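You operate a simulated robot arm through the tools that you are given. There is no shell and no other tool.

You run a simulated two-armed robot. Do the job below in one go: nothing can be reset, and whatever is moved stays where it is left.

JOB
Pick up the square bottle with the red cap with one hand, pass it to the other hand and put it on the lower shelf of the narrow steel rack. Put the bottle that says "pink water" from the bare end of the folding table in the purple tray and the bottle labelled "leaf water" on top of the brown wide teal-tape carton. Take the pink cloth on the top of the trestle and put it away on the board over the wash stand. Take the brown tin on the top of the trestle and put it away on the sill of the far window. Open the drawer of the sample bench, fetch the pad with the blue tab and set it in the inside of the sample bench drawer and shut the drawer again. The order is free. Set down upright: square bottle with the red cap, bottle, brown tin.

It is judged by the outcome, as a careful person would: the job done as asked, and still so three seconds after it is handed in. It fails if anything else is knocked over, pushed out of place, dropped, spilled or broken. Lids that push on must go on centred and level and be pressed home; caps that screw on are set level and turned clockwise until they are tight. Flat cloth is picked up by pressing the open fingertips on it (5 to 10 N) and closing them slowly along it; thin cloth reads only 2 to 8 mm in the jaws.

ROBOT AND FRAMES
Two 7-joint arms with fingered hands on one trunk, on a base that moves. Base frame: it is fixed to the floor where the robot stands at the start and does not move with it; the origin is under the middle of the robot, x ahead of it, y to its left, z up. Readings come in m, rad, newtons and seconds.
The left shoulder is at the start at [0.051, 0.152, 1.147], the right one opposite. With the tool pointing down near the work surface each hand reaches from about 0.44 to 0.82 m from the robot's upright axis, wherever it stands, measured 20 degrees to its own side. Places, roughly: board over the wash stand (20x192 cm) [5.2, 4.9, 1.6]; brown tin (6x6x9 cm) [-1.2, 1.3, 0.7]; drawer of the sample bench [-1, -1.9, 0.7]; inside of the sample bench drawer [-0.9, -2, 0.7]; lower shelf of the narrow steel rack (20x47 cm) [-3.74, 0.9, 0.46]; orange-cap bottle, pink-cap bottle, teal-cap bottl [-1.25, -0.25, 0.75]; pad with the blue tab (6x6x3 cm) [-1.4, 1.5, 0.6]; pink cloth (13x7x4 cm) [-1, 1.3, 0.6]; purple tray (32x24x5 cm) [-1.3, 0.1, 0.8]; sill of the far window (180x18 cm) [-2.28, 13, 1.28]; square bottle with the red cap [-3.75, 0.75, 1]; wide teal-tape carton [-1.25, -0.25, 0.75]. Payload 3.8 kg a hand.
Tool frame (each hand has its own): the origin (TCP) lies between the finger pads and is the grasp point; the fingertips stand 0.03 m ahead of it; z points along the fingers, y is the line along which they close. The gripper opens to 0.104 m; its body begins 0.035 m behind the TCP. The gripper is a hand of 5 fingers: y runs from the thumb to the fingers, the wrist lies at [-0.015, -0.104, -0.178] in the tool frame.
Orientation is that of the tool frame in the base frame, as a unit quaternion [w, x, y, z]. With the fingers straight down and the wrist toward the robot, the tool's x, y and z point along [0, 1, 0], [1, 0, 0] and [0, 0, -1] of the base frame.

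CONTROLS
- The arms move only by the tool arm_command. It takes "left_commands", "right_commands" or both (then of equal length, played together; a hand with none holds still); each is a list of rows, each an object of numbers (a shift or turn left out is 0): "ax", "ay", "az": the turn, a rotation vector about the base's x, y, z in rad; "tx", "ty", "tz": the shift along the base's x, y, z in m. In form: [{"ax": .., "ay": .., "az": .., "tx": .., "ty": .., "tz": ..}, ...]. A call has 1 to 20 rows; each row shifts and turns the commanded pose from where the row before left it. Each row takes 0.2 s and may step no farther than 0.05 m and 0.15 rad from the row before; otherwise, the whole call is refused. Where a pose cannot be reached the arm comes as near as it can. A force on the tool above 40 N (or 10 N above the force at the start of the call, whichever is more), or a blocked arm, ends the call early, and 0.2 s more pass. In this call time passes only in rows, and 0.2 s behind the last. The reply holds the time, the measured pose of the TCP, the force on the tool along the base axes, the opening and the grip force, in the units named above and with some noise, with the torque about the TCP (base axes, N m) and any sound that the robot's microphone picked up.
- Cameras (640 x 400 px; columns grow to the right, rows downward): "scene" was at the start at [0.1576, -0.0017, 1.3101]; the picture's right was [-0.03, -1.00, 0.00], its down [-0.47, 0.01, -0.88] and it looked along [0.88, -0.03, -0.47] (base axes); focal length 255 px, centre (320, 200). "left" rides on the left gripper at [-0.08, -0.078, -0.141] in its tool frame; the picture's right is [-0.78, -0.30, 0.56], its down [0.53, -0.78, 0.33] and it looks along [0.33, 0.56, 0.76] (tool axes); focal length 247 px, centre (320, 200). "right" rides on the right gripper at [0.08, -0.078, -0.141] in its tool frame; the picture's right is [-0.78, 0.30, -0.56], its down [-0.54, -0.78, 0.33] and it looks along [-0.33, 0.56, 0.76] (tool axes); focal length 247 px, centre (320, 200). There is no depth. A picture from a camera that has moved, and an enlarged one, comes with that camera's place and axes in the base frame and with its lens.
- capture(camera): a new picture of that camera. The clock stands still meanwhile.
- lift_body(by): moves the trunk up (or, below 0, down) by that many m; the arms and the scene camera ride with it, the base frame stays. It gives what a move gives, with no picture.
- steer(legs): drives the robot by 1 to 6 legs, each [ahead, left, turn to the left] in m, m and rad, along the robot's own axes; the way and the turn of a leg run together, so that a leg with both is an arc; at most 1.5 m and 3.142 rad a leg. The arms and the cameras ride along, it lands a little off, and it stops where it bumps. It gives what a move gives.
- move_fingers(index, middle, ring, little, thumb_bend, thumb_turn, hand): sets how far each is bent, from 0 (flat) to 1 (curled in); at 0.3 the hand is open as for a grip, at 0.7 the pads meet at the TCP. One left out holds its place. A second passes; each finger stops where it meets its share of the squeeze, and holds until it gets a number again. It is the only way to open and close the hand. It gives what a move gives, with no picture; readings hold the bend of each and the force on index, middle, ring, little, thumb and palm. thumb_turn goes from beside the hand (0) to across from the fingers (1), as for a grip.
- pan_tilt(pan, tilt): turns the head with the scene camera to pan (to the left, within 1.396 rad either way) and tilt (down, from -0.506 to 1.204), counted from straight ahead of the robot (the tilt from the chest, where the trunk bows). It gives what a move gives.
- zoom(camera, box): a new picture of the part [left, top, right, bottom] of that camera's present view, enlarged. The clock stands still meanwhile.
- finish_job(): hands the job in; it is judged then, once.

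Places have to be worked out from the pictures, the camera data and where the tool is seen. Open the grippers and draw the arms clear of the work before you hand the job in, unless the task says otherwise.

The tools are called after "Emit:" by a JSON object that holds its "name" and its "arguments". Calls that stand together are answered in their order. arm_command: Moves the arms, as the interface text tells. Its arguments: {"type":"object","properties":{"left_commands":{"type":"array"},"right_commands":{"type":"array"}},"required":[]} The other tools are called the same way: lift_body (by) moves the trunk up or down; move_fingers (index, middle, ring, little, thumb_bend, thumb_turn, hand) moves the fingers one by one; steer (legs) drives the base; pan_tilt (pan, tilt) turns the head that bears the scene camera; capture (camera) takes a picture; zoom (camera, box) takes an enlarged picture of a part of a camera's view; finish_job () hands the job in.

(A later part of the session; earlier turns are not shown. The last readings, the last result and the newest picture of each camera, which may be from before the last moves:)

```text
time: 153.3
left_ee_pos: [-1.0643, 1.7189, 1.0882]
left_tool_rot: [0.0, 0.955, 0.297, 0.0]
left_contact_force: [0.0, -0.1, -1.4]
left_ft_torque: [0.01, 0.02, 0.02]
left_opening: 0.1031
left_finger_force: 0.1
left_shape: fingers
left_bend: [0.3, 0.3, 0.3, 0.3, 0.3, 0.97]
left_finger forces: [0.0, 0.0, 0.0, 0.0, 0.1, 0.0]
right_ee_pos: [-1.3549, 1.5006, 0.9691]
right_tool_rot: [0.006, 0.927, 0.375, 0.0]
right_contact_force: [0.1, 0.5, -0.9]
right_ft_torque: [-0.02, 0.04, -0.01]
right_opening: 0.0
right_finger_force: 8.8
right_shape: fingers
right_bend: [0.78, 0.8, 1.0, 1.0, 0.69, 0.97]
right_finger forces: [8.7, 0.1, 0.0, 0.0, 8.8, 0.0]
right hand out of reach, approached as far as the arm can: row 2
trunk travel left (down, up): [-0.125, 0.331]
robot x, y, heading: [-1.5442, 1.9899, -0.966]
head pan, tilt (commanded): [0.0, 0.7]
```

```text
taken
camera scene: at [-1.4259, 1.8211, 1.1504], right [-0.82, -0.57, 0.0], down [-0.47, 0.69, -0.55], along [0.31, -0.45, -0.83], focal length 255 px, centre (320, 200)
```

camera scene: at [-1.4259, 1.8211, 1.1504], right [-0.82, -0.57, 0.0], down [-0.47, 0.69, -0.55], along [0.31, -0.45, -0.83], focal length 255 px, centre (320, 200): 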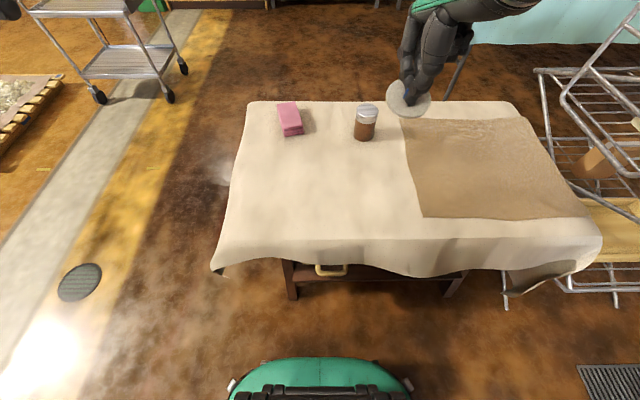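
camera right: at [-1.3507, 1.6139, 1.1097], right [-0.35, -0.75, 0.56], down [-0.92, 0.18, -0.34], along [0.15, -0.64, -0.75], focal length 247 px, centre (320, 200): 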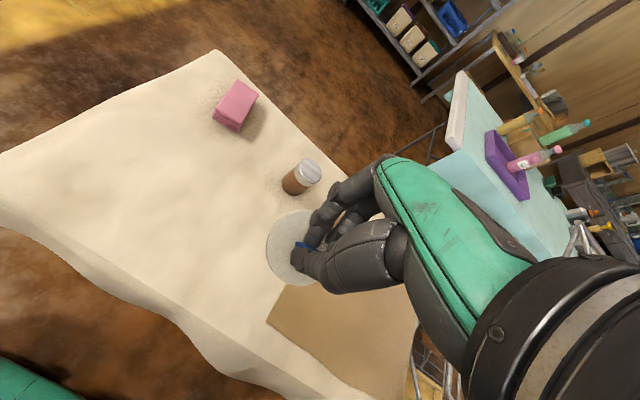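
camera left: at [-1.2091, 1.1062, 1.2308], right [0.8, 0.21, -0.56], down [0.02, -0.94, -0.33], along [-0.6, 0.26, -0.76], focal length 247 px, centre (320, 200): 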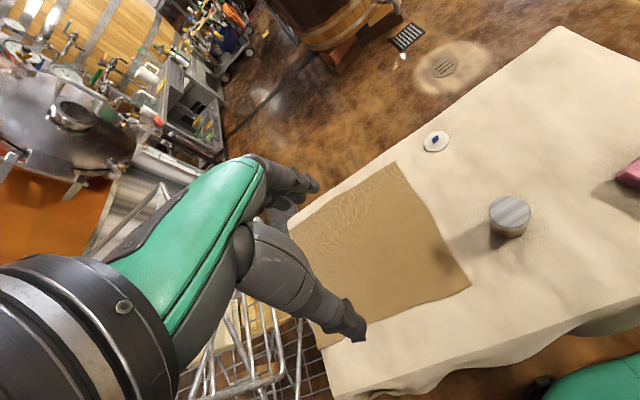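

The pad is secure. I raise the trunk back up and drive round the trestle's end into the corridor before the sample bench.

Emit:
{"name": "lift_body", "arguments": {"by": 0.1}}

Emit:
{"name": "steer", "arguments": {"legs": [[0.06, 0.71, -0.03], [1.25, 0, 0], [1.3, -0.5, 0], [0.02, -1.0, 0]]}}

Emit:
{"name": "pan_tilt", "arguments": {"pan": -0.3, "tilt": 0.5}}

Emit:
{"name": "capture", "arguments": {"camera": "scene"}}

Emit:
{"name": "capture", "arguments": {"camera": "right"}}

```text
time: 154.6
left_ee_pos: [-1.0651, 1.7186, 1.188]
left_tool_rot: [-0.001, 0.954, 0.299, 0.0]
left_contact_force: [0.3, 0.4, 0.0]
left_ft_torque: [-0.04, 0.02, 0.01]
left_opening: 0.1027
left_finger_force: 0.0
left_shape: fingers
left_bend: [0.3, 0.3, 0.3, 0.3, 0.3, 0.97]
left_finger forces: [0.0, 0.0, 0.0, 0.1, 0.0, 0.0]
right_ee_pos: [-1.3544, 1.4991, 1.071]
right_tool_rot: [0.005, 0.927, 0.376, -0.002]
right_contact_force: [-0.8, -1.1, -0.7]
right_ft_torque: [0.01, 0.02, 0.01]
right_opening: 0.0
right_finger_force: 8.4
right_shape: fingers
right_bend: [0.78, 0.8, 1.0, 1.0, 0.69, 0.97]
right_finger forces: [8.6, 0.0, 0.0, 0.0, 8.7, 0.1]
trunk travel left (down, up): [-0.225, 0.231]
robot x, y, heading: [-1.5418, 1.9864, -0.971]
head pan, tilt (commanded): [0.0, 0.7]
```

```text
time: 175.8
left_ee_pos: [-0.4193, -0.9431, 1.1874]
left_tool_rot: [0.0, 0.965, 0.261, 0.0]
left_contact_force: [0.6, 0.3, 0.1]
left_ft_torque: [0.05, 0.02, -0.04]
left_opening: 0.1028
left_finger_force: 0.0
left_shape: fingers
left_bend: [0.3, 0.3, 0.3, 0.3, 0.3, 0.97]
left_finger forces: [0.0, 0.0, 0.0, 0.0, 0.1, 0.1]
right_ee_pos: [-0.7251, -1.1386, 1.0696]
right_tool_rot: [0.007, 0.94, 0.342, -0.001]
right_contact_force: [-0.8, -0.6, 1.1]
right_ft_torque: [0.01, 0.0, 0.0]
right_opening: 0.0
right_finger_force: 9.1
right_shape: fingers
right_bend: [0.78, 0.8, 1.0, 1.0, 0.69, 0.97]
right_finger forces: [8.6, 0.0, 0.0, 0.0, 8.7, 0.0]
trunk travel left (down, up): [-0.225, 0.231]
robot x, y, heading: [-0.8763, -0.6377, -1.039]
head pan, tilt (commanded): [0.0, 0.7]
```

```text
time: 176.6
left_ee_pos: [-0.42, -0.943, 1.1875]
left_tool_rot: [0.0, 0.965, 0.262, 0.0]
left_contact_force: [-0.3, 0.7, -0.5]
left_ft_torque: [0.03, 0.02, -0.01]
left_opening: 0.1028
left_finger_force: 0.1
left_shape: fingers
left_bend: [0.3, 0.3, 0.3, 0.3, 0.3, 0.97]
left_finger forces: [0.0, 0.0, 0.0, 0.0, 0.0, 0.0]
right_ee_pos: [-0.7242, -1.1381, 1.0696]
right_tool_rot: [0.006, 0.94, 0.342, -0.001]
right_contact_force: [-1.2, -0.3, -1.0]
right_ft_torque: [-0.02, 0.01, -0.01]
right_opening: 0.0
right_finger_force: 8.5
right_shape: fingers
right_bend: [0.78, 0.8, 1.0, 1.0, 0.69, 0.97]
right_finger forces: [8.6, 0.1, 0.0, 0.1, 8.7, 0.1]
trunk travel left (down, up): [-0.225, 0.231]
robot x, y, heading: [-0.8787, -0.642, -1.043]
head pan, tilt (commanded): [-0.3, 0.499]
```

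```text
taken
camera scene: at [-0.8231, -0.7812, 1.2974], right [-0.97, -0.23, 0.04], down [-0.17, 0.57, -0.8], along [0.16, -0.79, -0.59], focal length 255 px, centre (320, 200)
```

scene: 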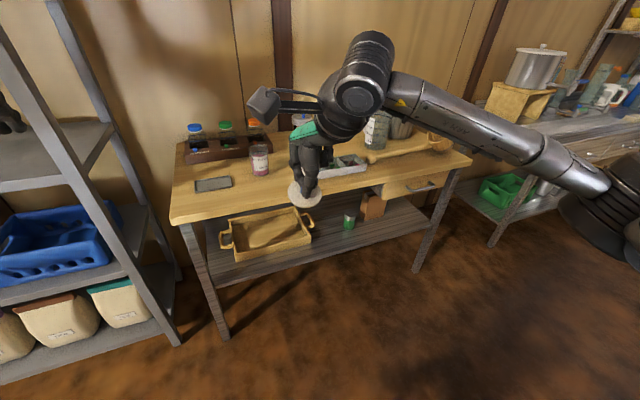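

```text
taken
camera right: at [-0.7137, -1.0265, 1.2099], right [-0.41, -0.72, 0.56], down [-0.91, 0.25, -0.34], along [0.1, -0.65, -0.75], focal length 247 px, centre (320, 200)
```

right: 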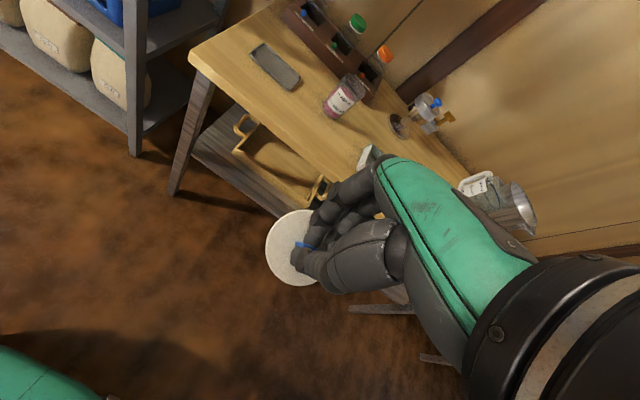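

The sample bench lies before me, its drawer with a bar handle on the right side at about (-1.10,-1.84,0.68). I zoom in on the drawer.

Emit:
{"name": "zoom", "arguments": {"camera": "scene", "box": [340, 130, 500, 240]}}

```text
3.64 times, centred on (420, 185) of scene
camera zoom: at [-0.8231, -0.7812, 1.2974], right [-0.97, -0.23, 0.04], down [-0.17, 0.57, -0.8], along [0.16, -0.79, -0.59], focal length 928 px, centre (-44, 254)
```

zoom: 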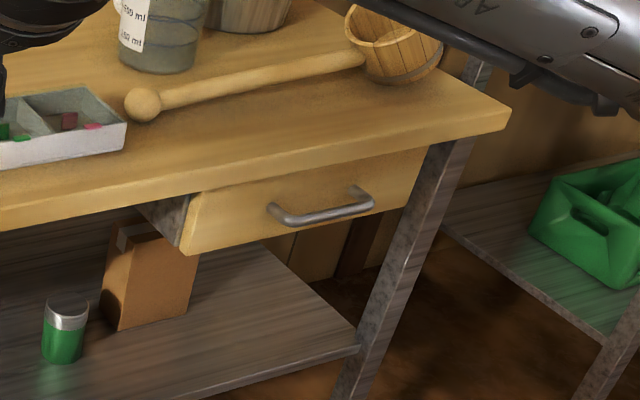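

I align with the bench front and move sideways to stand before the drawer, keeping the pad short of the bench.

Emit:
{"name": "steer", "arguments": {"legs": [[0, 0, 0.078], [0.0, -0.948, 0], [0.18, 0, 0]]}}

Emit:
{"name": "pan_tilt", "arguments": {"pan": 0.15, "tilt": 0.6}}

Emit:
{"name": "capture", "arguments": {"camera": "scene"}}

Emit:
{"name": "capture", "arguments": {"camera": "left"}}

```text
time: 183.1
left_ee_pos: [-1.0823, -1.6031, 1.1888]
left_tool_rot: [0.001, 0.955, 0.296, 0.0]
left_contact_force: [0.3, -1.0, 0.4]
left_ft_torque: [0.0, -0.01, 0.02]
left_opening: 0.1026
left_finger_force: 0.2
left_shape: fingers
left_bend: [0.3, 0.3, 0.3, 0.3, 0.3, 0.97]
left_finger forces: [0.1, 0.1, 0.1, 0.1, 0.0, 0.0]
right_ee_pos: [-1.3725, -1.8197, 1.071]
right_tool_rot: [0.006, 0.927, 0.374, -0.001]
right_contact_force: [-0.3, 0.4, -0.3]
right_ft_torque: [-0.02, 0.04, 0.01]
right_opening: 0.0001
right_finger_force: 8.8
right_shape: fingers
right_bend: [0.78, 0.8, 1.0, 1.0, 0.69, 0.97]
right_finger forces: [8.6, 0.0, 0.0, 0.0, 8.6, 0.1]
trunk travel left (down, up): [-0.225, 0.231]
robot x, y, heading: [-1.557, -1.3314, -0.974]
head pan, tilt (commanded): [-0.3, 0.499]
```

```text
time: 184.0
left_ee_pos: [-1.0822, -1.6031, 1.1883]
left_tool_rot: [0.0, 0.955, 0.296, 0.0]
left_contact_force: [0.3, 0.1, 0.9]
left_ft_torque: [0.01, 0.01, 0.04]
left_opening: 0.1026
left_finger_force: 0.0
left_shape: fingers
left_bend: [0.3, 0.3, 0.3, 0.3, 0.3, 0.97]
left_finger forces: [0.1, 0.0, 0.0, 0.0, 0.1, 0.0]
right_ee_pos: [-1.3726, -1.8201, 1.0704]
right_tool_rot: [0.006, 0.927, 0.375, 0.0]
right_contact_force: [0.1, -0.1, 0.1]
right_ft_torque: [-0.02, 0.0, 0.01]
right_opening: 0.0
right_finger_force: 8.4
right_shape: fingers
right_bend: [0.78, 0.8, 1.0, 1.0, 0.69, 0.97]
right_finger forces: [8.6, 0.0, 0.0, 0.0, 8.8, 0.0]
trunk travel left (down, up): [-0.225, 0.231]
robot x, y, heading: [-1.5611, -1.3353, -0.967]
head pan, tilt (commanded): [0.15, 0.6]
```

```text
taken
camera scene: at [-1.4628, -1.4477, 1.2884], right [-0.73, -0.68, -0.02], down [-0.45, 0.51, -0.74], along [0.51, -0.53, -0.67], focal length 255 px, centre (320, 200)
```

scene: 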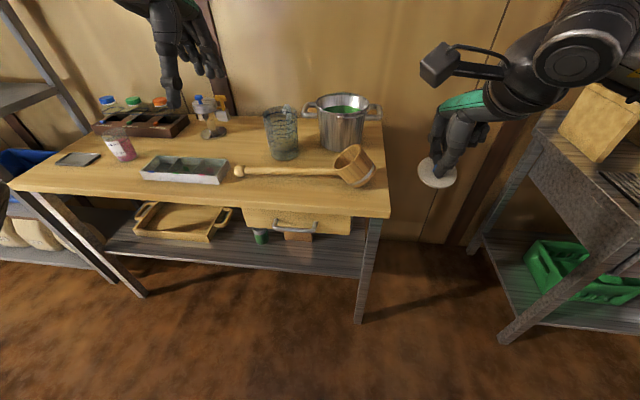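

```text
taken
camera left: at [-1.1917, -1.5841, 1.3302], right [-0.81, -0.19, -0.56], down [0.0, 0.94, -0.33], along [0.59, -0.27, -0.76], focal length 247 px, centre (320, 200)
```

left: 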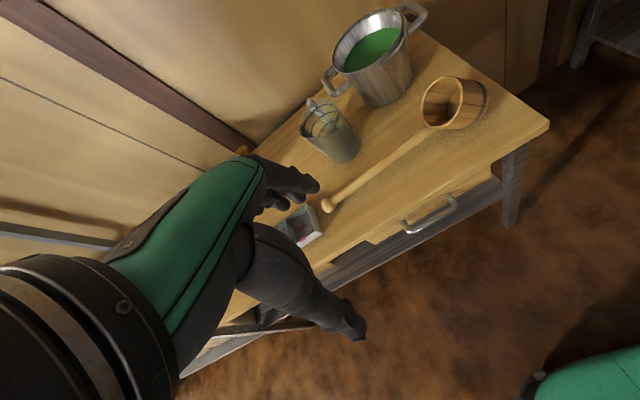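

Triangulated: tabletop z≈0.787, handle bar ≈(-1.060,-1.755,0.714), only ~2 cm ahead of the table edge. I'll pinch the bar with the left hand pointing forward. First I lower the trunk and tilt the left hand forward while drawing it slightly back.

Emit:
{"name": "lift_body", "arguments": {"by": -0.12}}

Emit:
{"name": "arm_command", "arguments": {"left_commands": [{"tx": -0.0089, "ty": -0.0004, "ax": -0.1144, "ay": -0.0788}, {"tx": -0.0089, "ty": -0.0004, "ax": -0.1144, "ay": -0.0788}, {"tx": -0.0089, "ty": -0.0004, "ax": -0.1144, "ay": -0.0788}, {"tx": -0.0089, "ty": -0.0004, "ax": -0.1144, "ay": -0.0788}, {"tx": -0.0089, "ty": -0.0004, "ax": -0.1144, "ay": -0.0788}, {"tx": -0.0089, "ty": -0.0004, "ax": -0.1144, "ay": -0.0788}, {"tx": -0.0089, "ty": -0.0004, "ax": -0.1144, "ay": -0.0788}, {"tx": -0.0089, "ty": -0.0004, "ax": -0.1144, "ay": -0.0788}, {"tx": -0.0089, "ty": -0.0004, "ax": -0.1144, "ay": -0.0788}]}}

Emit:
{"name": "capture", "arguments": {"camera": "scene"}}

Emit:
{"name": "capture", "arguments": {"camera": "left"}}

```text
time: 185.5
left_ee_pos: [-1.083, -1.6035, 1.0698]
left_tool_rot: [0.001, 0.955, 0.295, -0.001]
left_contact_force: [-1.1, 0.8, 0.1]
left_ft_torque: [-0.01, -0.04, -0.01]
left_opening: 0.1029
left_finger_force: 0.0
left_shape: fingers
left_bend: [0.3, 0.3, 0.3, 0.3, 0.3, 0.97]
left_finger forces: [0.0, 0.1, 0.1, 0.0, 0.0, 0.0]
right_ee_pos: [-1.373, -1.819, 0.952]
right_tool_rot: [0.006, 0.927, 0.374, 0.0]
right_contact_force: [0.1, 0.3, -0.1]
right_ft_torque: [-0.01, 0.0, 0.02]
right_opening: 0.0
right_finger_force: 8.7
right_shape: fingers
right_bend: [0.78, 0.8, 1.0, 1.0, 0.69, 0.97]
right_finger forces: [8.6, 0.1, 0.1, 0.0, 8.7, 0.0]
trunk travel left (down, up): [-0.105, 0.351]
robot x, y, heading: [-1.5615, -1.331, -0.969]
head pan, tilt (commanded): [0.15, 0.6]
```

```text
time: 187.5
left_ee_pos: [-1.119, -1.6864, 1.1232]
left_tool_rot: [0.558, 0.775, 0.239, 0.174]
left_contact_force: [0.5, 0.3, 0.5]
left_ft_torque: [-0.03, 0.01, 0.0]
left_opening: 0.1029
left_finger_force: 0.0
left_shape: fingers
left_bend: [0.3, 0.3, 0.3, 0.3, 0.3, 0.97]
left_finger forces: [0.0, 0.0, 0.1, 0.0, 0.0, 0.0]
left hand out of reach, approached as far as the arm can: row 4, 5, 6, 7, 8, 9
right_ee_pos: [-1.3735, -1.8218, 0.9498]
right_tool_rot: [0.006, 0.927, 0.374, -0.001]
right_contact_force: [0.2, -0.1, 0.7]
right_ft_torque: [0.0, 0.01, -0.02]
right_opening: 0.0002
right_finger_force: 8.5
right_shape: fingers
right_bend: [0.78, 0.8, 1.0, 1.0, 0.69, 0.97]
right_finger forces: [8.7, 0.1, 0.1, 0.0, 8.7, 0.1]
trunk travel left (down, up): [-0.105, 0.351]
robot x, y, heading: [-1.5609, -1.3327, -0.973]
head pan, tilt (commanded): [0.15, 0.6]
```

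```text
taken
camera scene: at [-1.4216, -1.5079, 1.129], right [-0.74, -0.67, -0.05], down [-0.52, 0.61, -0.61], along [0.44, -0.42, -0.79], focal length 255 px, centre (320, 200)
```

scene: 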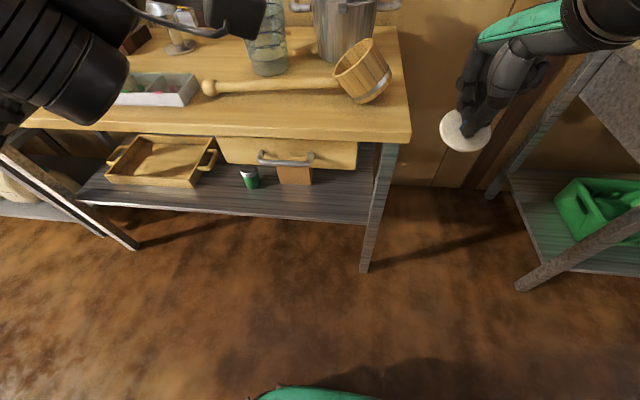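

```text
taken
camera left: at [-1.2734, -1.5994, 1.0939], right [-0.39, -0.8, -0.46], down [0.48, 0.25, -0.84], along [0.78, -0.55, 0.29], focal length 247 px, centre (320, 200)
```

left: 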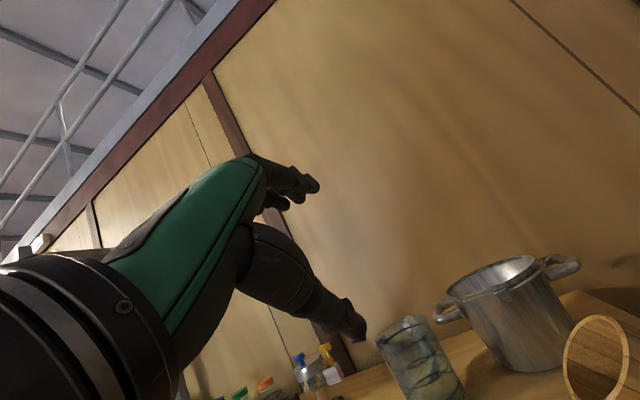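

The hand is tilted as wanted (fingers ~18° below horizontal), now in front of the bench at z=1.12. I lower it to handle height, staying clear of the bench edge.

Emit:
{"name": "arm_command", "arguments": {"left_commands": [{"ty": 0.0022, "tz": -0.047}, {"ty": 0.0022, "tz": -0.047}, {"ty": 0.0022, "tz": -0.047}, {"ty": 0.0022, "tz": -0.047}, {"ty": 0.0022, "tz": -0.047}, {"ty": 0.0022, "tz": -0.047}, {"ty": 0.0022, "tz": -0.047}, {"ty": 0.0022, "tz": -0.046}]}}

Emit:
{"name": "capture", "arguments": {"camera": "scene"}}

Emit:
{"name": "capture", "arguments": {"camera": "left"}}

```text
time: 189.3
left_ee_pos: [-1.1134, -1.6786, 0.7483]
left_tool_rot: [0.558, 0.775, 0.239, 0.174]
left_contact_force: [0.9, -0.3, 0.3]
left_ft_torque: [0.01, 0.02, 0.02]
left_opening: 0.1032
left_finger_force: 0.0
left_shape: fingers
left_bend: [0.3, 0.3, 0.3, 0.3, 0.3, 0.97]
left_finger forces: [0.1, 0.0, 0.1, 0.0, 0.1, 0.1]
left hand out of reach, approached as far as the arm can: row 1
right_ee_pos: [-1.3723, -1.8214, 0.9507]
right_tool_rot: [0.006, 0.927, 0.374, 0.0]
right_contact_force: [-0.3, -0.3, -0.7]
right_ft_torque: [0.02, 0.02, 0.01]
right_opening: 0.0001
right_finger_force: 8.8
right_shape: fingers
right_bend: [0.78, 0.8, 1.0, 1.0, 0.69, 0.97]
right_finger forces: [8.5, 0.0, 0.1, 0.0, 8.7, 0.0]
trunk travel left (down, up): [-0.105, 0.351]
robot x, y, heading: [-1.5559, -1.3309, -0.971]
head pan, tilt (commanded): [0.15, 0.6]
```

```text
taken
camera scene: at [-1.4219, -1.5082, 1.129], right [-0.74, -0.67, -0.05], down [-0.52, 0.61, -0.61], along [0.44, -0.42, -0.79], focal length 255 px, centre (320, 200)
```

scene: 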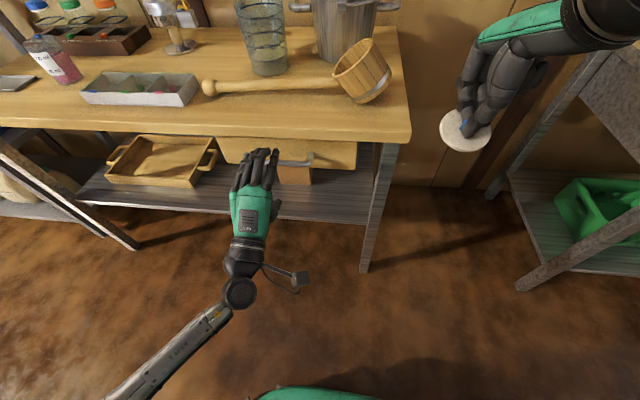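

```text
taken
camera left: at [-1.2686, -1.593, 0.719], right [-0.39, -0.8, -0.46], down [0.48, 0.25, -0.84], along [0.78, -0.55, 0.29], focal length 247 px, centre (320, 200)
```

left: 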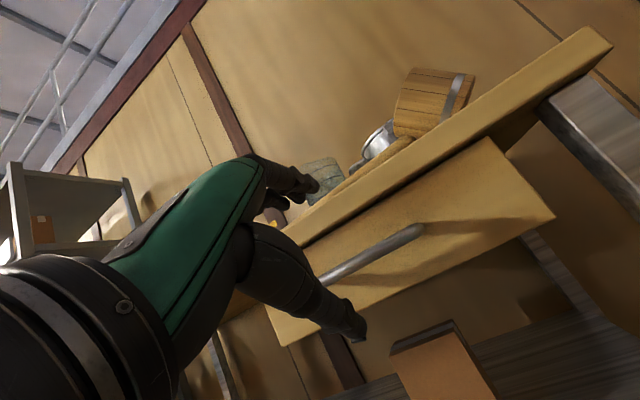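

Handle bar (≈(-1.05,-1.763,0.717)) lies 11 cm straight along my fingers. I narrow the finger opening to clear the tabletop's underside and advance 6 cm.

Emit:
{"name": "move_fingers", "arguments": {"hand": "left", "index": 0.56, "middle": 0.56, "ring": 0.56, "little": 0.56, "thumb_bend": 0.52}}

Emit:
{"name": "arm_command", "arguments": {"left_commands": [{"tx": 0.0161, "ty": -0.0235, "tz": -0.0095}, {"tx": 0.0161, "ty": -0.0235, "tz": -0.0095}]}}

Emit:
{"name": "capture", "arguments": {"camera": "left"}}

Emit:
{"name": "zoom", "arguments": {"camera": "scene", "box": [200, 100, 360, 240]}}

```text
time: 190.3
left_ee_pos: [-1.1134, -1.6786, 0.7483]
left_tool_rot: [0.559, 0.775, 0.239, 0.174]
left_contact_force: [0.6, 0.0, 0.4]
left_ft_torque: [-0.02, 0.0, 0.02]
left_opening: 0.0424
left_finger_force: 0.0
left_shape: fingers
left_bend: [0.56, 0.56, 0.56, 0.56, 0.52, 0.97]
left_finger forces: [0.0, 0.1, 0.0, 0.1, 0.1, 0.0]
right_ee_pos: [-1.3738, -1.8196, 0.9509]
right_tool_rot: [0.006, 0.927, 0.375, -0.001]
right_contact_force: [0.5, 0.5, 0.0]
right_ft_torque: [-0.02, 0.01, -0.01]
right_opening: 0.0002
right_finger_force: 8.7
right_shape: fingers
right_bend: [0.78, 0.8, 1.0, 1.0, 0.69, 0.97]
right_finger forces: [8.6, 0.0, 0.1, 0.0, 8.7, 0.0]
trunk travel left (down, up): [-0.105, 0.351]
robot x, y, heading: [-1.5529, -1.3306, -0.973]
head pan, tilt (commanded): [0.15, 0.6]
```

```text
time: 190.9
left_ee_pos: [-1.0814, -1.7261, 0.7281]
left_tool_rot: [0.557, 0.775, 0.24, 0.174]
left_contact_force: [-0.7, 1.1, 0.8]
left_ft_torque: [0.01, 0.03, 0.02]
left_opening: 0.042
left_finger_force: 0.0
left_shape: fingers
left_bend: [0.56, 0.56, 0.56, 0.56, 0.52, 0.97]
left_finger forces: [0.0, 0.0, 0.0, 0.1, 0.0, 0.1]
right_ee_pos: [-1.3725, -1.8212, 0.9499]
right_tool_rot: [0.005, 0.927, 0.375, -0.001]
right_contact_force: [0.4, -0.5, -0.2]
right_ft_torque: [-0.03, -0.01, 0.01]
right_opening: 0.0
right_finger_force: 8.8
right_shape: fingers
right_bend: [0.78, 0.8, 1.0, 1.0, 0.69, 0.97]
right_finger forces: [8.6, 0.0, 0.0, 0.0, 8.7, 0.0]
trunk travel left (down, up): [-0.105, 0.351]
robot x, y, heading: [-1.56, -1.3345, -0.973]
head pan, tilt (commanded): [0.15, 0.6]
```

```text
taken
camera left: at [-1.2366, -1.6405, 0.7002], right [-0.39, -0.8, -0.46], down [0.48, 0.25, -0.84], along [0.78, -0.55, 0.29], focal length 247 px, centre (320, 200)
```

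left: 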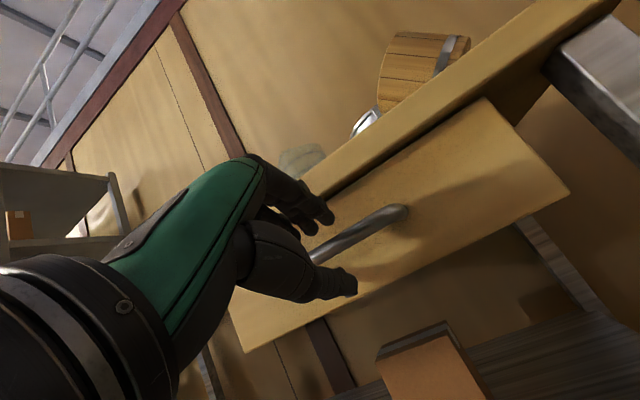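

```text
2.86 times, centred on (280, 170) of scene
camera zoom: at [-1.4215, -1.5082, 1.129], right [-0.74, -0.67, -0.05], down [-0.52, 0.61, -0.61], along [0.44, -0.42, -0.79], focal length 729 px, centre (434, 286)
```

zoom: 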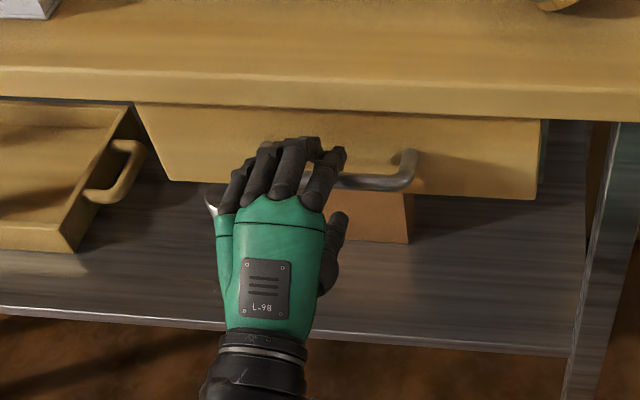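

The bar passes right between thumb and fingertips, about 4 cm ahead of the TCP. I advance 2.4 cm and close the hand on it.

Emit:
{"name": "arm_command", "arguments": {"left_commands": [{"tx": 0.0065, "ty": -0.0094, "tz": -0.0038}, {"tx": 0.0064, "ty": -0.0094, "tz": -0.003}]}}

Emit:
{"name": "capture", "arguments": {"camera": "left"}}

Emit:
{"name": "move_fingers", "arguments": {"hand": "left", "index": 0.72, "middle": 0.72, "ring": 0.72, "little": 0.72, "thumb_bend": 0.7}}

Emit:
{"name": "capture", "arguments": {"camera": "left"}}

```text
time: 191.5
left_ee_pos: [-1.0689, -1.7446, 0.7226]
left_tool_rot: [0.559, 0.775, 0.239, 0.174]
left_contact_force: [0.3, 0.4, -0.8]
left_ft_torque: [0.0, -0.02, 0.03]
left_opening: 0.0423
left_finger_force: 0.0
left_shape: fingers
left_bend: [0.56, 0.56, 0.56, 0.56, 0.52, 0.97]
left_finger forces: [0.1, 0.0, 0.0, 0.0, 0.0, 0.0]
right_ee_pos: [-1.3727, -1.8208, 0.9495]
right_tool_rot: [0.006, 0.927, 0.374, 0.0]
right_contact_force: [-0.2, -0.1, 0.0]
right_ft_torque: [0.01, 0.01, -0.01]
right_opening: 0.0001
right_finger_force: 9.0
right_shape: fingers
right_bend: [0.78, 0.8, 1.0, 1.0, 0.69, 0.97]
right_finger forces: [8.6, 0.0, 0.0, 0.0, 8.7, 0.1]
trunk travel left (down, up): [-0.105, 0.351]
robot x, y, heading: [-1.56, -1.3334, -0.968]
head pan, tilt (commanded): [0.15, 0.6]
```

```text
taken
camera left: at [-1.2244, -1.659, 0.6943], right [-0.39, -0.8, -0.46], down [0.48, 0.25, -0.84], along [0.78, -0.55, 0.29], focal length 247 px, centre (320, 200)
```

left: 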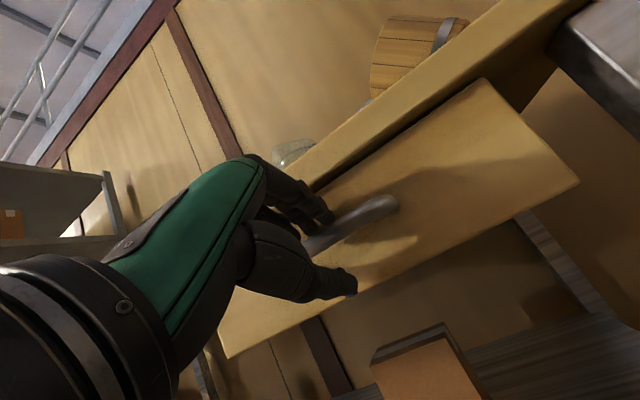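

```text
time: 192.5
left_ee_pos: [-1.0689, -1.745, 0.7249]
left_tool_rot: [0.559, 0.774, 0.24, 0.175]
left_contact_force: [1.1, 0.9, 5.5]
left_ft_torque: [0.1, -0.2, 0.0]
left_opening: 0.0002
left_finger_force: 3.2
left_shape: fingers
left_bend: [0.72, 0.72, 0.72, 0.71, 0.69, 0.97]
left_finger forces: [0.7, 0.1, 0.7, 4.2, 1.0, 0.0]
right_ee_pos: [-1.3729, -1.8209, 0.9494]
right_tool_rot: [0.005, 0.927, 0.375, 0.0]
right_contact_force: [0.3, 0.7, 0.1]
right_ft_torque: [-0.01, 0.01, 0.01]
right_opening: 0.0
right_finger_force: 8.6
right_shape: fingers
right_bend: [0.78, 0.8, 1.0, 1.0, 0.69, 0.97]
right_finger forces: [8.6, 0.1, 0.0, 0.1, 8.7, 0.0]
trunk travel left (down, up): [-0.105, 0.351]
robot x, y, heading: [-1.556, -1.331, -0.972]
head pan, tilt (commanded): [0.15, 0.6]
```

```text
taken
camera left: at [-1.2244, -1.6588, 0.6951], right [-0.39, -0.8, -0.46], down [0.48, 0.25, -0.84], along [0.78, -0.55, 0.29], focal length 247 px, centre (320, 200)
```

left: 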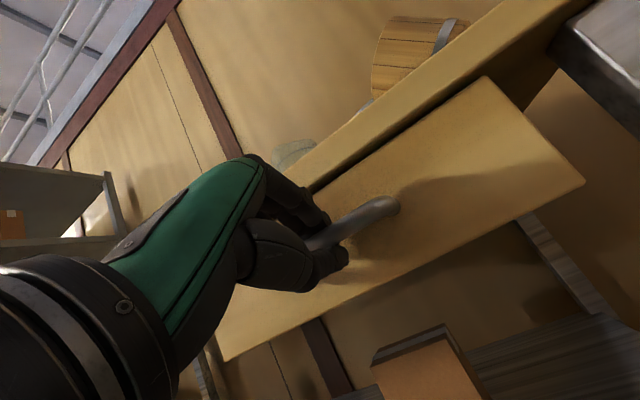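

The hand closed only on the bar's front: the tips barely pass it. I reopen a little, advance 12 mm further and close again.

Emit:
{"name": "move_fingers", "arguments": {"hand": "left", "index": 0.58, "middle": 0.58, "ring": 0.58, "little": 0.58, "thumb_bend": 0.52}}

Emit:
{"name": "arm_command", "arguments": {"left_commands": [{"tx": 0.0032, "ty": -0.0047, "tz": -0.002}, {"tx": 0.0032, "ty": -0.0047, "tz": -0.002}]}}

Emit:
{"name": "capture", "arguments": {"camera": "left"}}

Emit:
{"name": "zoom", "arguments": {"camera": "scene", "box": [220, 110, 340, 200]}}

```text
time: 193.5
left_ee_pos: [-1.069, -1.7449, 0.7236]
left_tool_rot: [0.559, 0.775, 0.239, 0.174]
left_contact_force: [0.0, 0.3, -0.3]
left_ft_torque: [-0.02, 0.0, -0.02]
left_opening: 0.0399
left_finger_force: 0.0
left_shape: fingers
left_bend: [0.57, 0.57, 0.57, 0.57, 0.52, 0.97]
left_finger forces: [0.1, 0.0, 0.0, 0.0, 0.1, 0.0]
right_ee_pos: [-1.3731, -1.8203, 0.9497]
right_tool_rot: [0.006, 0.927, 0.374, 0.0]
right_contact_force: [0.5, -0.2, -0.1]
right_ft_torque: [-0.04, -0.01, 0.04]
right_opening: 0.0
right_finger_force: 9.1
right_shape: fingers
right_bend: [0.78, 0.8, 1.0, 1.0, 0.69, 0.97]
right_finger forces: [8.7, 0.0, 0.0, 0.1, 8.7, 0.0]
trunk travel left (down, up): [-0.105, 0.351]
robot x, y, heading: [-1.5591, -1.3318, -0.974]
head pan, tilt (commanded): [0.15, 0.6]
```

```text
time: 194.1
left_ee_pos: [-1.0673, -1.7494, 0.7249]
left_tool_rot: [0.562, 0.772, 0.239, 0.176]
left_contact_force: [-22.8, 32.0, 12.3]
left_ft_torque: [-0.78, -0.49, -0.25]
left_opening: 0.035
left_finger_force: 19.2
left_shape: fingers
left_bend: [0.6, 0.58, 0.57, 0.57, 0.52, 0.97]
left_finger forces: [32.7, 6.4, 0.0, 0.0, 0.0, 0.0]
right_ee_pos: [-1.3757, -1.8156, 0.9527]
right_tool_rot: [0.009, 0.927, 0.375, 0.001]
right_contact_force: [0.1, -0.4, 0.3]
right_ft_torque: [0.0, -0.03, 0.0]
right_opening: 0.0001
right_finger_force: 8.5
right_shape: fingers
right_bend: [0.78, 0.8, 1.0, 1.0, 0.69, 0.97]
right_finger forces: [8.7, 0.0, 0.0, 0.1, 8.7, 0.0]
trunk travel left (down, up): [-0.105, 0.351]
robot x, y, heading: [-1.5613, -1.3325, -0.967]
head pan, tilt (commanded): [0.15, 0.6]
```

```text
taken
camera left: at [-1.2217, -1.6638, 0.695], right [-0.39, -0.8, -0.45], down [0.49, 0.24, -0.84], along [0.78, -0.55, 0.3], focal length 247 px, centre (320, 200)
```

left: 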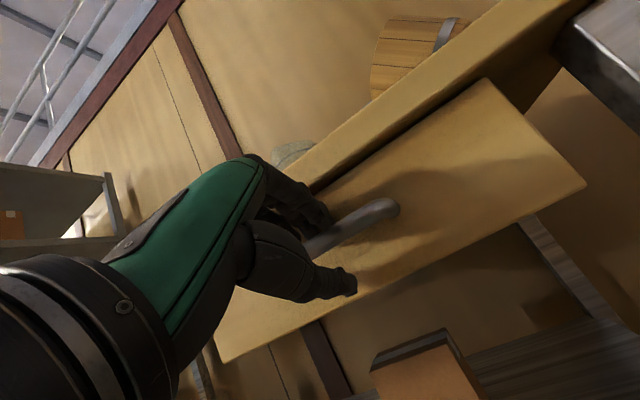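

```text
4.44 times, centred on (280, 155) of scene
camera zoom: at [-1.4261, -1.5019, 1.1309], right [-0.74, -0.68, -0.05], down [-0.51, 0.6, -0.61], along [0.44, -0.43, -0.79], focal length 1134 px, centre (498, 400)
```

zoom: 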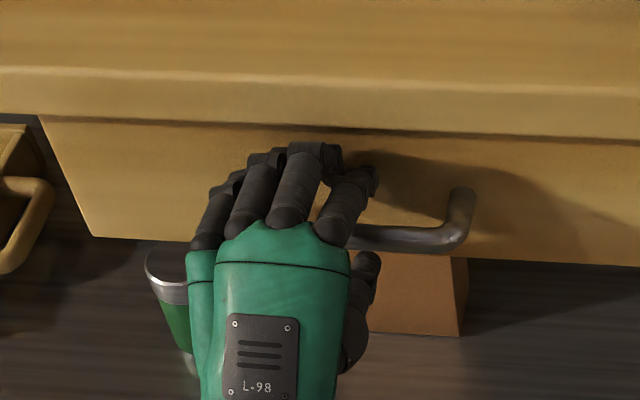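

The index tip is pressing on the bar's top front rather than passing above it. I back off, open wider, raise 4 mm and try again.

Emit:
{"name": "arm_command", "arguments": {"left_commands": [{"tx": -0.0065, "ty": 0.0094, "tz": 0.004}, {"tx": -0.004, "ty": 0.006, "tz": 0.002}]}}

Emit:
{"name": "move_fingers", "arguments": {"hand": "left", "index": 0.48, "middle": 0.48, "ring": 0.48, "little": 0.48, "thumb_bend": 0.45}}

Emit:
{"name": "capture", "arguments": {"camera": "left"}}

Emit:
{"name": "zoom", "arguments": {"camera": "scene", "box": [220, 110, 340, 200]}}

```text
time: 194.7
left_ee_pos: [-1.0745, -1.739, 0.7254]
left_tool_rot: [0.558, 0.775, 0.239, 0.175]
left_contact_force: [0.0, -0.7, -0.1]
left_ft_torque: [0.02, -0.01, -0.03]
left_opening: 0.0396
left_finger_force: 0.0
left_shape: fingers
left_bend: [0.57, 0.57, 0.57, 0.57, 0.52, 0.97]
left_finger forces: [0.0, 0.1, 0.1, 0.0, 0.0, 0.1]
right_ee_pos: [-1.3736, -1.8199, 0.9512]
right_tool_rot: [0.006, 0.927, 0.375, 0.0]
right_contact_force: [0.4, 0.2, 0.1]
right_ft_torque: [-0.01, -0.02, -0.03]
right_opening: 0.0
right_finger_force: 8.6
right_shape: fingers
right_bend: [0.78, 0.8, 1.0, 1.0, 0.69, 0.97]
right_finger forces: [8.6, 0.1, 0.1, 0.0, 8.7, 0.0]
trunk travel left (down, up): [-0.105, 0.351]
robot x, y, heading: [-1.5566, -1.3327, -0.971]
head pan, tilt (commanded): [0.15, 0.6]
```

```text
time: 195.7
left_ee_pos: [-1.0741, -1.7389, 0.7247]
left_tool_rot: [0.558, 0.775, 0.24, 0.175]
left_contact_force: [0.0, -0.4, 0.4]
left_ft_torque: [-0.03, 0.02, -0.01]
left_opening: 0.0607
left_finger_force: 0.1
left_shape: fingers
left_bend: [0.48, 0.48, 0.48, 0.48, 0.45, 0.97]
left_finger forces: [0.0, 0.0, 0.0, 0.0, 0.0, 0.0]
right_ee_pos: [-1.3726, -1.8209, 0.9505]
right_tool_rot: [0.006, 0.927, 0.374, -0.001]
right_contact_force: [-0.2, -0.3, -0.9]
right_ft_torque: [0.01, 0.01, -0.03]
right_opening: 0.0
right_finger_force: 9.4
right_shape: fingers
right_bend: [0.78, 0.8, 1.0, 1.0, 0.69, 0.97]
right_finger forces: [8.6, 0.0, 0.1, 0.1, 8.7, 0.0]
trunk travel left (down, up): [-0.105, 0.351]
robot x, y, heading: [-1.559, -1.3347, -0.972]
head pan, tilt (commanded): [0.15, 0.6]
```

```text
taken
camera left: at [-1.2286, -1.6527, 0.6966], right [-0.39, -0.8, -0.46], down [0.48, 0.25, -0.84], along [0.78, -0.55, 0.29], focal length 247 px, centre (320, 200)
```

left: 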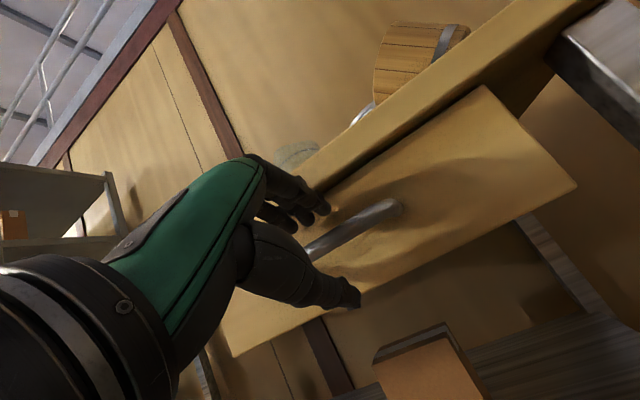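

```text
4.44 times, centred on (280, 155) of scene
camera zoom: at [-1.4218, -1.5077, 1.1291], right [-0.74, -0.67, -0.05], down [-0.52, 0.61, -0.61], along [0.44, -0.42, -0.79], focal length 1134 px, centre (498, 400)
```

zoom: 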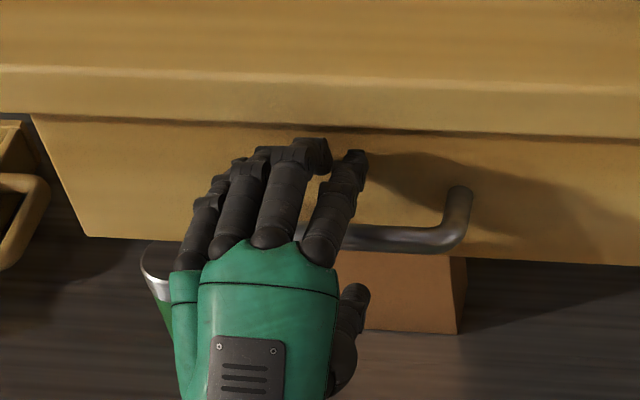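

The bar is nearer the fingers than the thumb. I raise 5 mm first, then advance 2 cm in small steps watching the force.

Emit:
{"name": "arm_command", "arguments": {"left_commands": [{"tx": 0.0009, "ty": -0.0013, "tz": 0.0047}, {"tx": 0.0054, "ty": -0.0078, "tz": -0.0032}, {"tx": 0.0027, "ty": -0.0039, "tz": -0.0016}]}}

Emit:
{"name": "arm_command", "arguments": {"left_commands": [{"tx": 0.0027, "ty": -0.0039, "tz": -0.0016}]}}

Emit:
{"name": "capture", "arguments": {"camera": "left"}}

```text
time: 196.6
left_ee_pos: [-1.07, -1.745, 0.7259]
left_tool_rot: [0.561, 0.774, 0.239, 0.174]
left_contact_force: [-17.0, 27.5, 4.5]
left_ft_torque: [-0.98, -0.51, -0.19]
left_opening: 0.0604
left_finger_force: 16.2
left_shape: fingers
left_bend: [0.49, 0.5, 0.48, 0.48, 0.45, 0.97]
left_finger forces: [30.0, 2.8, 0.0, 0.0, 0.1, 0.0]
right_ee_pos: [-1.3751, -1.8168, 0.9527]
right_tool_rot: [0.007, 0.927, 0.375, 0.0]
right_contact_force: [-0.3, -0.1, 0.4]
right_ft_torque: [0.0, 0.02, 0.02]
right_opening: 0.0001
right_finger_force: 8.2
right_shape: fingers
right_bend: [0.78, 0.8, 1.0, 1.0, 0.69, 0.97]
right_finger forces: [8.6, 0.0, 0.0, 0.0, 8.8, 0.0]
trunk travel left (down, up): [-0.105, 0.351]
robot x, y, heading: [-1.5576, -1.3329, -0.969]
head pan, tilt (commanded): [0.15, 0.6]
stopped in row 3 (left hand): the force on the tool passed its limit at 47 N (the readings are from after the stop); the commanded pose is now the measured one
```

```text
time: 196.9
left_ee_pos: [-1.0701, -1.7457, 0.7249]
left_tool_rot: [0.561, 0.773, 0.239, 0.174]
left_contact_force: [-15.6, 23.5, 3.8]
left_ft_torque: [-0.86, -0.49, -0.11]
left_opening: 0.0608
left_finger_force: 14.2
left_shape: fingers
left_bend: [0.48, 0.5, 0.48, 0.48, 0.45, 0.97]
left_finger forces: [25.3, 3.5, 0.0, 0.0, 0.1, 0.1]
right_ee_pos: [-1.3732, -1.8152, 0.9527]
right_tool_rot: [0.008, 0.926, 0.377, 0.0]
right_contact_force: [0.8, -0.8, -0.6]
right_ft_torque: [-0.02, 0.05, 0.0]
right_opening: 0.0
right_finger_force: 8.7
right_shape: fingers
right_bend: [0.78, 0.8, 1.0, 1.0, 0.69, 0.97]
right_finger forces: [8.6, 0.0, 0.0, 0.0, 8.6, 0.0]
trunk travel left (down, up): [-0.105, 0.351]
robot x, y, heading: [-1.5581, -1.3324, -0.971]
head pan, tilt (commanded): [0.15, 0.6]
stopped in row 1 (left hand): the force on the tool passed its limit at 48 N (the readings are from after the stop); the commanded pose is now the measured one
```

```text
taken
camera left: at [-1.225, -1.6587, 0.6965], right [-0.39, -0.8, -0.45], down [0.48, 0.24, -0.84], along [0.78, -0.55, 0.29], focal length 247 px, centre (320, 200)
```

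left: 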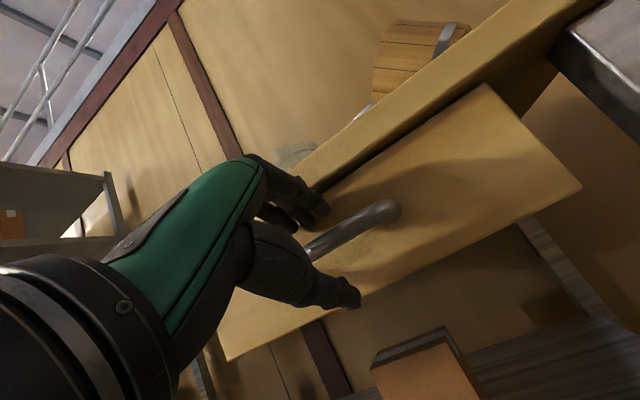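

The fingertips meet the drawer front before the bar is deep in the grasp, since the bar stands off only ~2 cm. I back off 1 cm, set a narrower opening (shorter finger reach) and advance again.

Emit:
{"name": "arm_command", "arguments": {"left_commands": [{"tx": -0.0054, "ty": 0.0078, "tz": 0.0032}]}}

Emit:
{"name": "move_fingers", "arguments": {"hand": "left", "index": 0.61, "middle": 0.61, "ring": 0.61, "little": 0.61, "thumb_bend": 0.52}}

Emit:
{"name": "arm_command", "arguments": {"left_commands": [{"tx": 0.0043, "ty": -0.0062, "tz": -0.0025}, {"tx": 0.0027, "ty": -0.0039, "tz": -0.0016}]}}

Emit:
{"name": "arm_command", "arguments": {"left_commands": [{"tx": 0.0021, "ty": -0.0031, "tz": -0.0013}]}}

Emit:
{"name": "capture", "arguments": {"camera": "left"}}

```text
time: 197.3
left_ee_pos: [-1.0727, -1.7423, 0.7268]
left_tool_rot: [0.559, 0.775, 0.24, 0.174]
left_contact_force: [-0.2, 1.2, 0.2]
left_ft_torque: [-0.03, -0.01, 0.02]
left_opening: 0.0609
left_finger_force: 0.1
left_shape: fingers
left_bend: [0.48, 0.48, 0.48, 0.48, 0.45, 0.97]
left_finger forces: [0.1, 0.0, 0.1, 0.0, 0.0, 0.0]
right_ee_pos: [-1.3728, -1.8206, 0.9483]
right_tool_rot: [0.005, 0.927, 0.375, 0.0]
right_contact_force: [-0.9, 0.5, -0.2]
right_ft_torque: [0.0, 0.0, 0.0]
right_opening: 0.0
right_finger_force: 8.8
right_shape: fingers
right_bend: [0.78, 0.8, 1.0, 1.0, 0.69, 0.97]
right_finger forces: [8.6, 0.1, 0.1, 0.0, 8.7, 0.0]
trunk travel left (down, up): [-0.105, 0.351]
robot x, y, heading: [-1.5566, -1.3299, -0.973]
head pan, tilt (commanded): [0.15, 0.6]
```

```text
time: 198.3
left_ee_pos: [-1.074, -1.7409, 0.7272]
left_tool_rot: [0.559, 0.775, 0.239, 0.173]
left_contact_force: [0.5, 0.7, 0.7]
left_ft_torque: [0.0, -0.02, -0.01]
left_opening: 0.0359
left_finger_force: 0.0
left_shape: fingers
left_bend: [0.61, 0.61, 0.61, 0.61, 0.52, 0.97]
left_finger forces: [0.0, 0.0, 0.1, 0.0, 0.1, 0.0]
right_ee_pos: [-1.3724, -1.8186, 0.9498]
right_tool_rot: [0.005, 0.927, 0.375, 0.0]
right_contact_force: [-0.4, -0.3, -0.3]
right_ft_torque: [-0.01, 0.05, -0.02]
right_opening: 0.0
right_finger_force: 8.9
right_shape: fingers
right_bend: [0.78, 0.8, 1.0, 1.0, 0.69, 0.97]
right_finger forces: [8.5, 0.0, 0.1, 0.0, 8.7, 0.1]
trunk travel left (down, up): [-0.105, 0.351]
robot x, y, heading: [-1.5575, -1.3314, -0.968]
head pan, tilt (commanded): [0.15, 0.6]
```

```text
time: 198.9
left_ee_pos: [-1.0671, -1.75, 0.7238]
left_tool_rot: [0.559, 0.775, 0.239, 0.173]
left_contact_force: [-1.6, 2.1, 0.3]
left_ft_torque: [-0.05, -0.02, -0.02]
left_opening: 0.0341
left_finger_force: 2.2
left_shape: fingers
left_bend: [0.62, 0.61, 0.61, 0.61, 0.52, 0.97]
left_finger forces: [2.8, 0.5, 0.0, 0.1, 0.1, 0.0]
right_ee_pos: [-1.3738, -1.818, 0.9508]
right_tool_rot: [0.006, 0.927, 0.375, 0.0]
right_contact_force: [-0.1, 0.2, 0.7]
right_ft_torque: [0.0, -0.02, 0.02]
right_opening: 0.0
right_finger_force: 8.7
right_shape: fingers
right_bend: [0.78, 0.8, 1.0, 1.0, 0.69, 0.97]
right_finger forces: [8.6, 0.0, 0.0, 0.0, 8.7, 0.0]
trunk travel left (down, up): [-0.105, 0.351]
robot x, y, heading: [-1.5548, -1.3322, -0.965]
head pan, tilt (commanded): [0.15, 0.6]
```

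```text
time: 199.3
left_ee_pos: [-1.0661, -1.7513, 0.7248]
left_tool_rot: [0.56, 0.774, 0.239, 0.174]
left_contact_force: [-11.5, 15.9, 6.8]
left_ft_torque: [-0.32, -0.23, -0.07]
left_opening: 0.0316
left_finger_force: 9.7
left_shape: fingers
left_bend: [0.64, 0.62, 0.61, 0.61, 0.52, 0.97]
left_finger forces: [15.9, 3.6, 0.0, 0.1, 0.0, 0.0]
right_ee_pos: [-1.3729, -1.8162, 0.9515]
right_tool_rot: [0.008, 0.927, 0.375, 0.0]
right_contact_force: [0.0, 0.5, -0.4]
right_ft_torque: [0.01, 0.01, 0.01]
right_opening: 0.0001
right_finger_force: 8.5
right_shape: fingers
right_bend: [0.78, 0.8, 1.0, 1.0, 0.69, 0.97]
right_finger forces: [8.6, 0.1, 0.1, 0.1, 8.7, 0.0]
trunk travel left (down, up): [-0.105, 0.351]
robot x, y, heading: [-1.5599, -1.3305, -0.966]
head pan, tilt (commanded): [0.15, 0.6]
```

```text
taken
camera left: at [-1.2209, -1.665, 0.6953], right [-0.39, -0.8, -0.46], down [0.49, 0.24, -0.84], along [0.78, -0.55, 0.29], focal length 247 px, centre (320, 200)
```

left: 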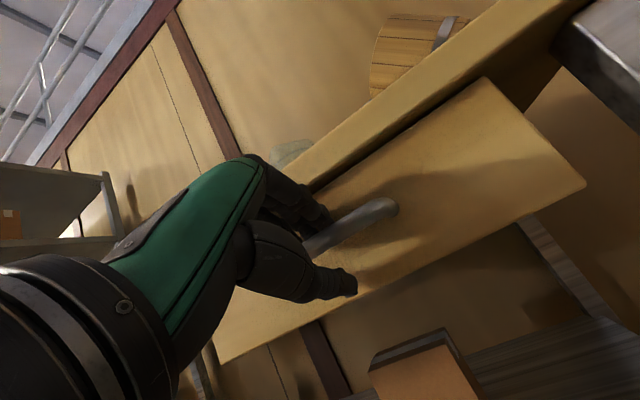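

The bar is now ~22 mm ahead of the TCP and the tips just touch the drawer front. I close all fingers and the thumb on the bar here.

Emit:
{"name": "move_fingers", "arguments": {"hand": "left", "index": 0.7, "middle": 0.7, "ring": 0.7, "little": 0.7, "thumb_bend": 0.68}}

Emit:
{"name": "capture", "arguments": {"camera": "left"}}

Emit:
{"name": "zoom", "arguments": {"camera": "scene", "box": [220, 110, 340, 200]}}

```text
time: 200.3
left_ee_pos: [-1.0645, -1.754, 0.7227]
left_tool_rot: [0.559, 0.774, 0.24, 0.174]
left_contact_force: [1.1, 0.7, -0.2]
left_ft_torque: [-0.04, 0.03, -0.01]
left_opening: 0.0034
left_finger_force: 0.0
left_shape: fingers
left_bend: [0.7, 0.7, 0.7, 0.7, 0.68, 0.97]
left_finger forces: [0.0, 0.0, 0.0, 0.0, 0.0, 0.0]
right_ee_pos: [-1.3725, -1.8174, 0.9512]
right_tool_rot: [0.006, 0.927, 0.376, 0.0]
right_contact_force: [0.5, 0.4, 0.2]
right_ft_torque: [-0.04, 0.02, 0.0]
right_opening: 0.0
right_finger_force: 8.4
right_shape: fingers
right_bend: [0.78, 0.8, 1.0, 1.0, 0.69, 0.97]
right_finger forces: [8.6, 0.0, 0.0, 0.1, 8.7, 0.0]
trunk travel left (down, up): [-0.105, 0.351]
robot x, y, heading: [-1.5582, -1.3293, -0.97]
head pan, tilt (commanded): [0.15, 0.6]
```

```text
taken
camera left: at [-1.2192, -1.6667, 0.6933], right [-0.39, -0.8, -0.46], down [0.48, 0.24, -0.84], along [0.78, -0.55, 0.29], focal length 247 px, centre (320, 200)
```

left: 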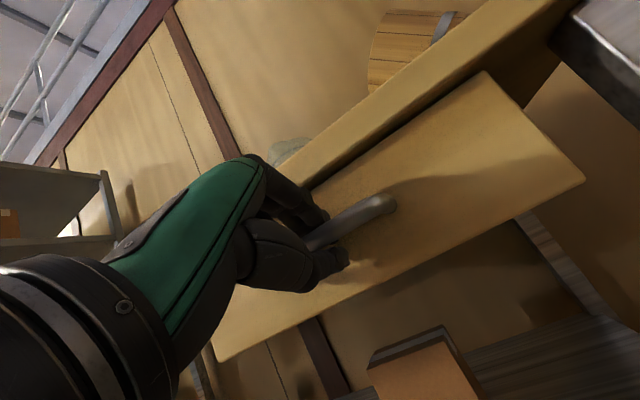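

```text
4.44 times, centred on (280, 155) of scene
camera zoom: at [-1.4224, -1.5057, 1.1291], right [-0.73, -0.68, -0.05], down [-0.52, 0.6, -0.61], along [0.44, -0.42, -0.79], focal length 1134 px, centre (498, 400)
```

zoom: 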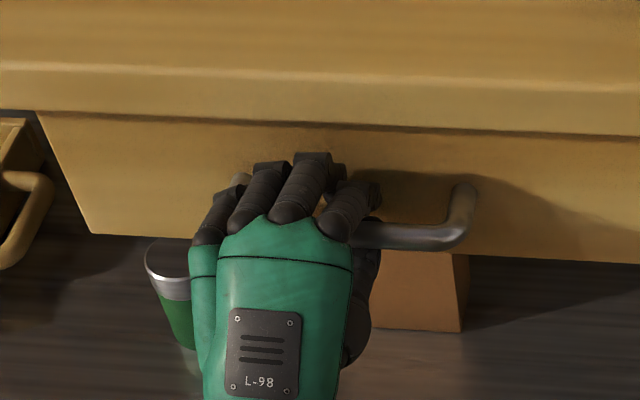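

No force yet, but the bar runs through the ring formed by fingers and thumb. I close further to clamp or cage it.

Emit:
{"name": "move_fingers", "arguments": {"hand": "left", "index": 0.82, "middle": 0.82, "ring": 0.82, "little": 0.82, "thumb_bend": 0.8}}

Emit:
{"name": "capture", "arguments": {"camera": "left"}}

```text
time: 201.3
left_ee_pos: [-1.0636, -1.7523, 0.7218]
left_tool_rot: [0.56, 0.774, 0.239, 0.174]
left_contact_force: [1.8, 2.3, 1.5]
left_ft_torque: [0.4, 0.0, -0.64]
left_opening: 0.0002
left_finger_force: 29.5
left_shape: fingers
left_bend: [0.76, 0.8, 0.78, 0.75, 0.74, 0.97]
left_finger forces: [0.0, 7.8, 8.8, 9.3, 33.1, 0.1]
right_ee_pos: [-1.373, -1.8186, 0.9494]
right_tool_rot: [0.006, 0.927, 0.376, -0.001]
right_contact_force: [0.0, 0.9, -0.7]
right_ft_torque: [0.06, -0.02, -0.01]
right_opening: 0.0001
right_finger_force: 8.7
right_shape: fingers
right_bend: [0.78, 0.8, 1.0, 1.0, 0.69, 0.97]
right_finger forces: [8.5, 0.0, 0.0, 0.1, 8.6, 0.1]
trunk travel left (down, up): [-0.105, 0.351]
robot x, y, heading: [-1.5568, -1.3325, -0.968]
head pan, tilt (commanded): [0.15, 0.6]
```

```text
taken
camera left: at [-1.219, -1.6665, 0.6933], right [-0.39, -0.8, -0.46], down [0.48, 0.24, -0.84], along [0.78, -0.55, 0.29], focal length 247 px, centre (320, 200)
```

left: 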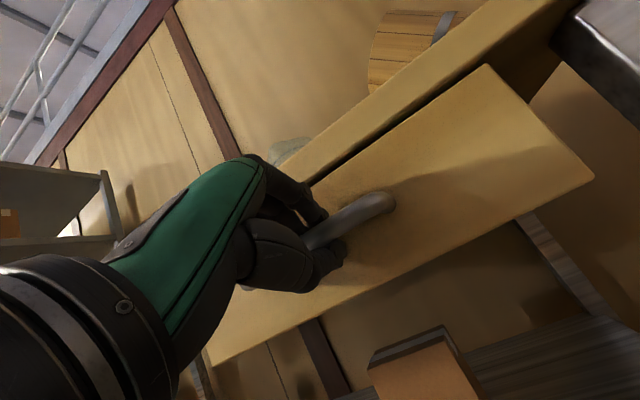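

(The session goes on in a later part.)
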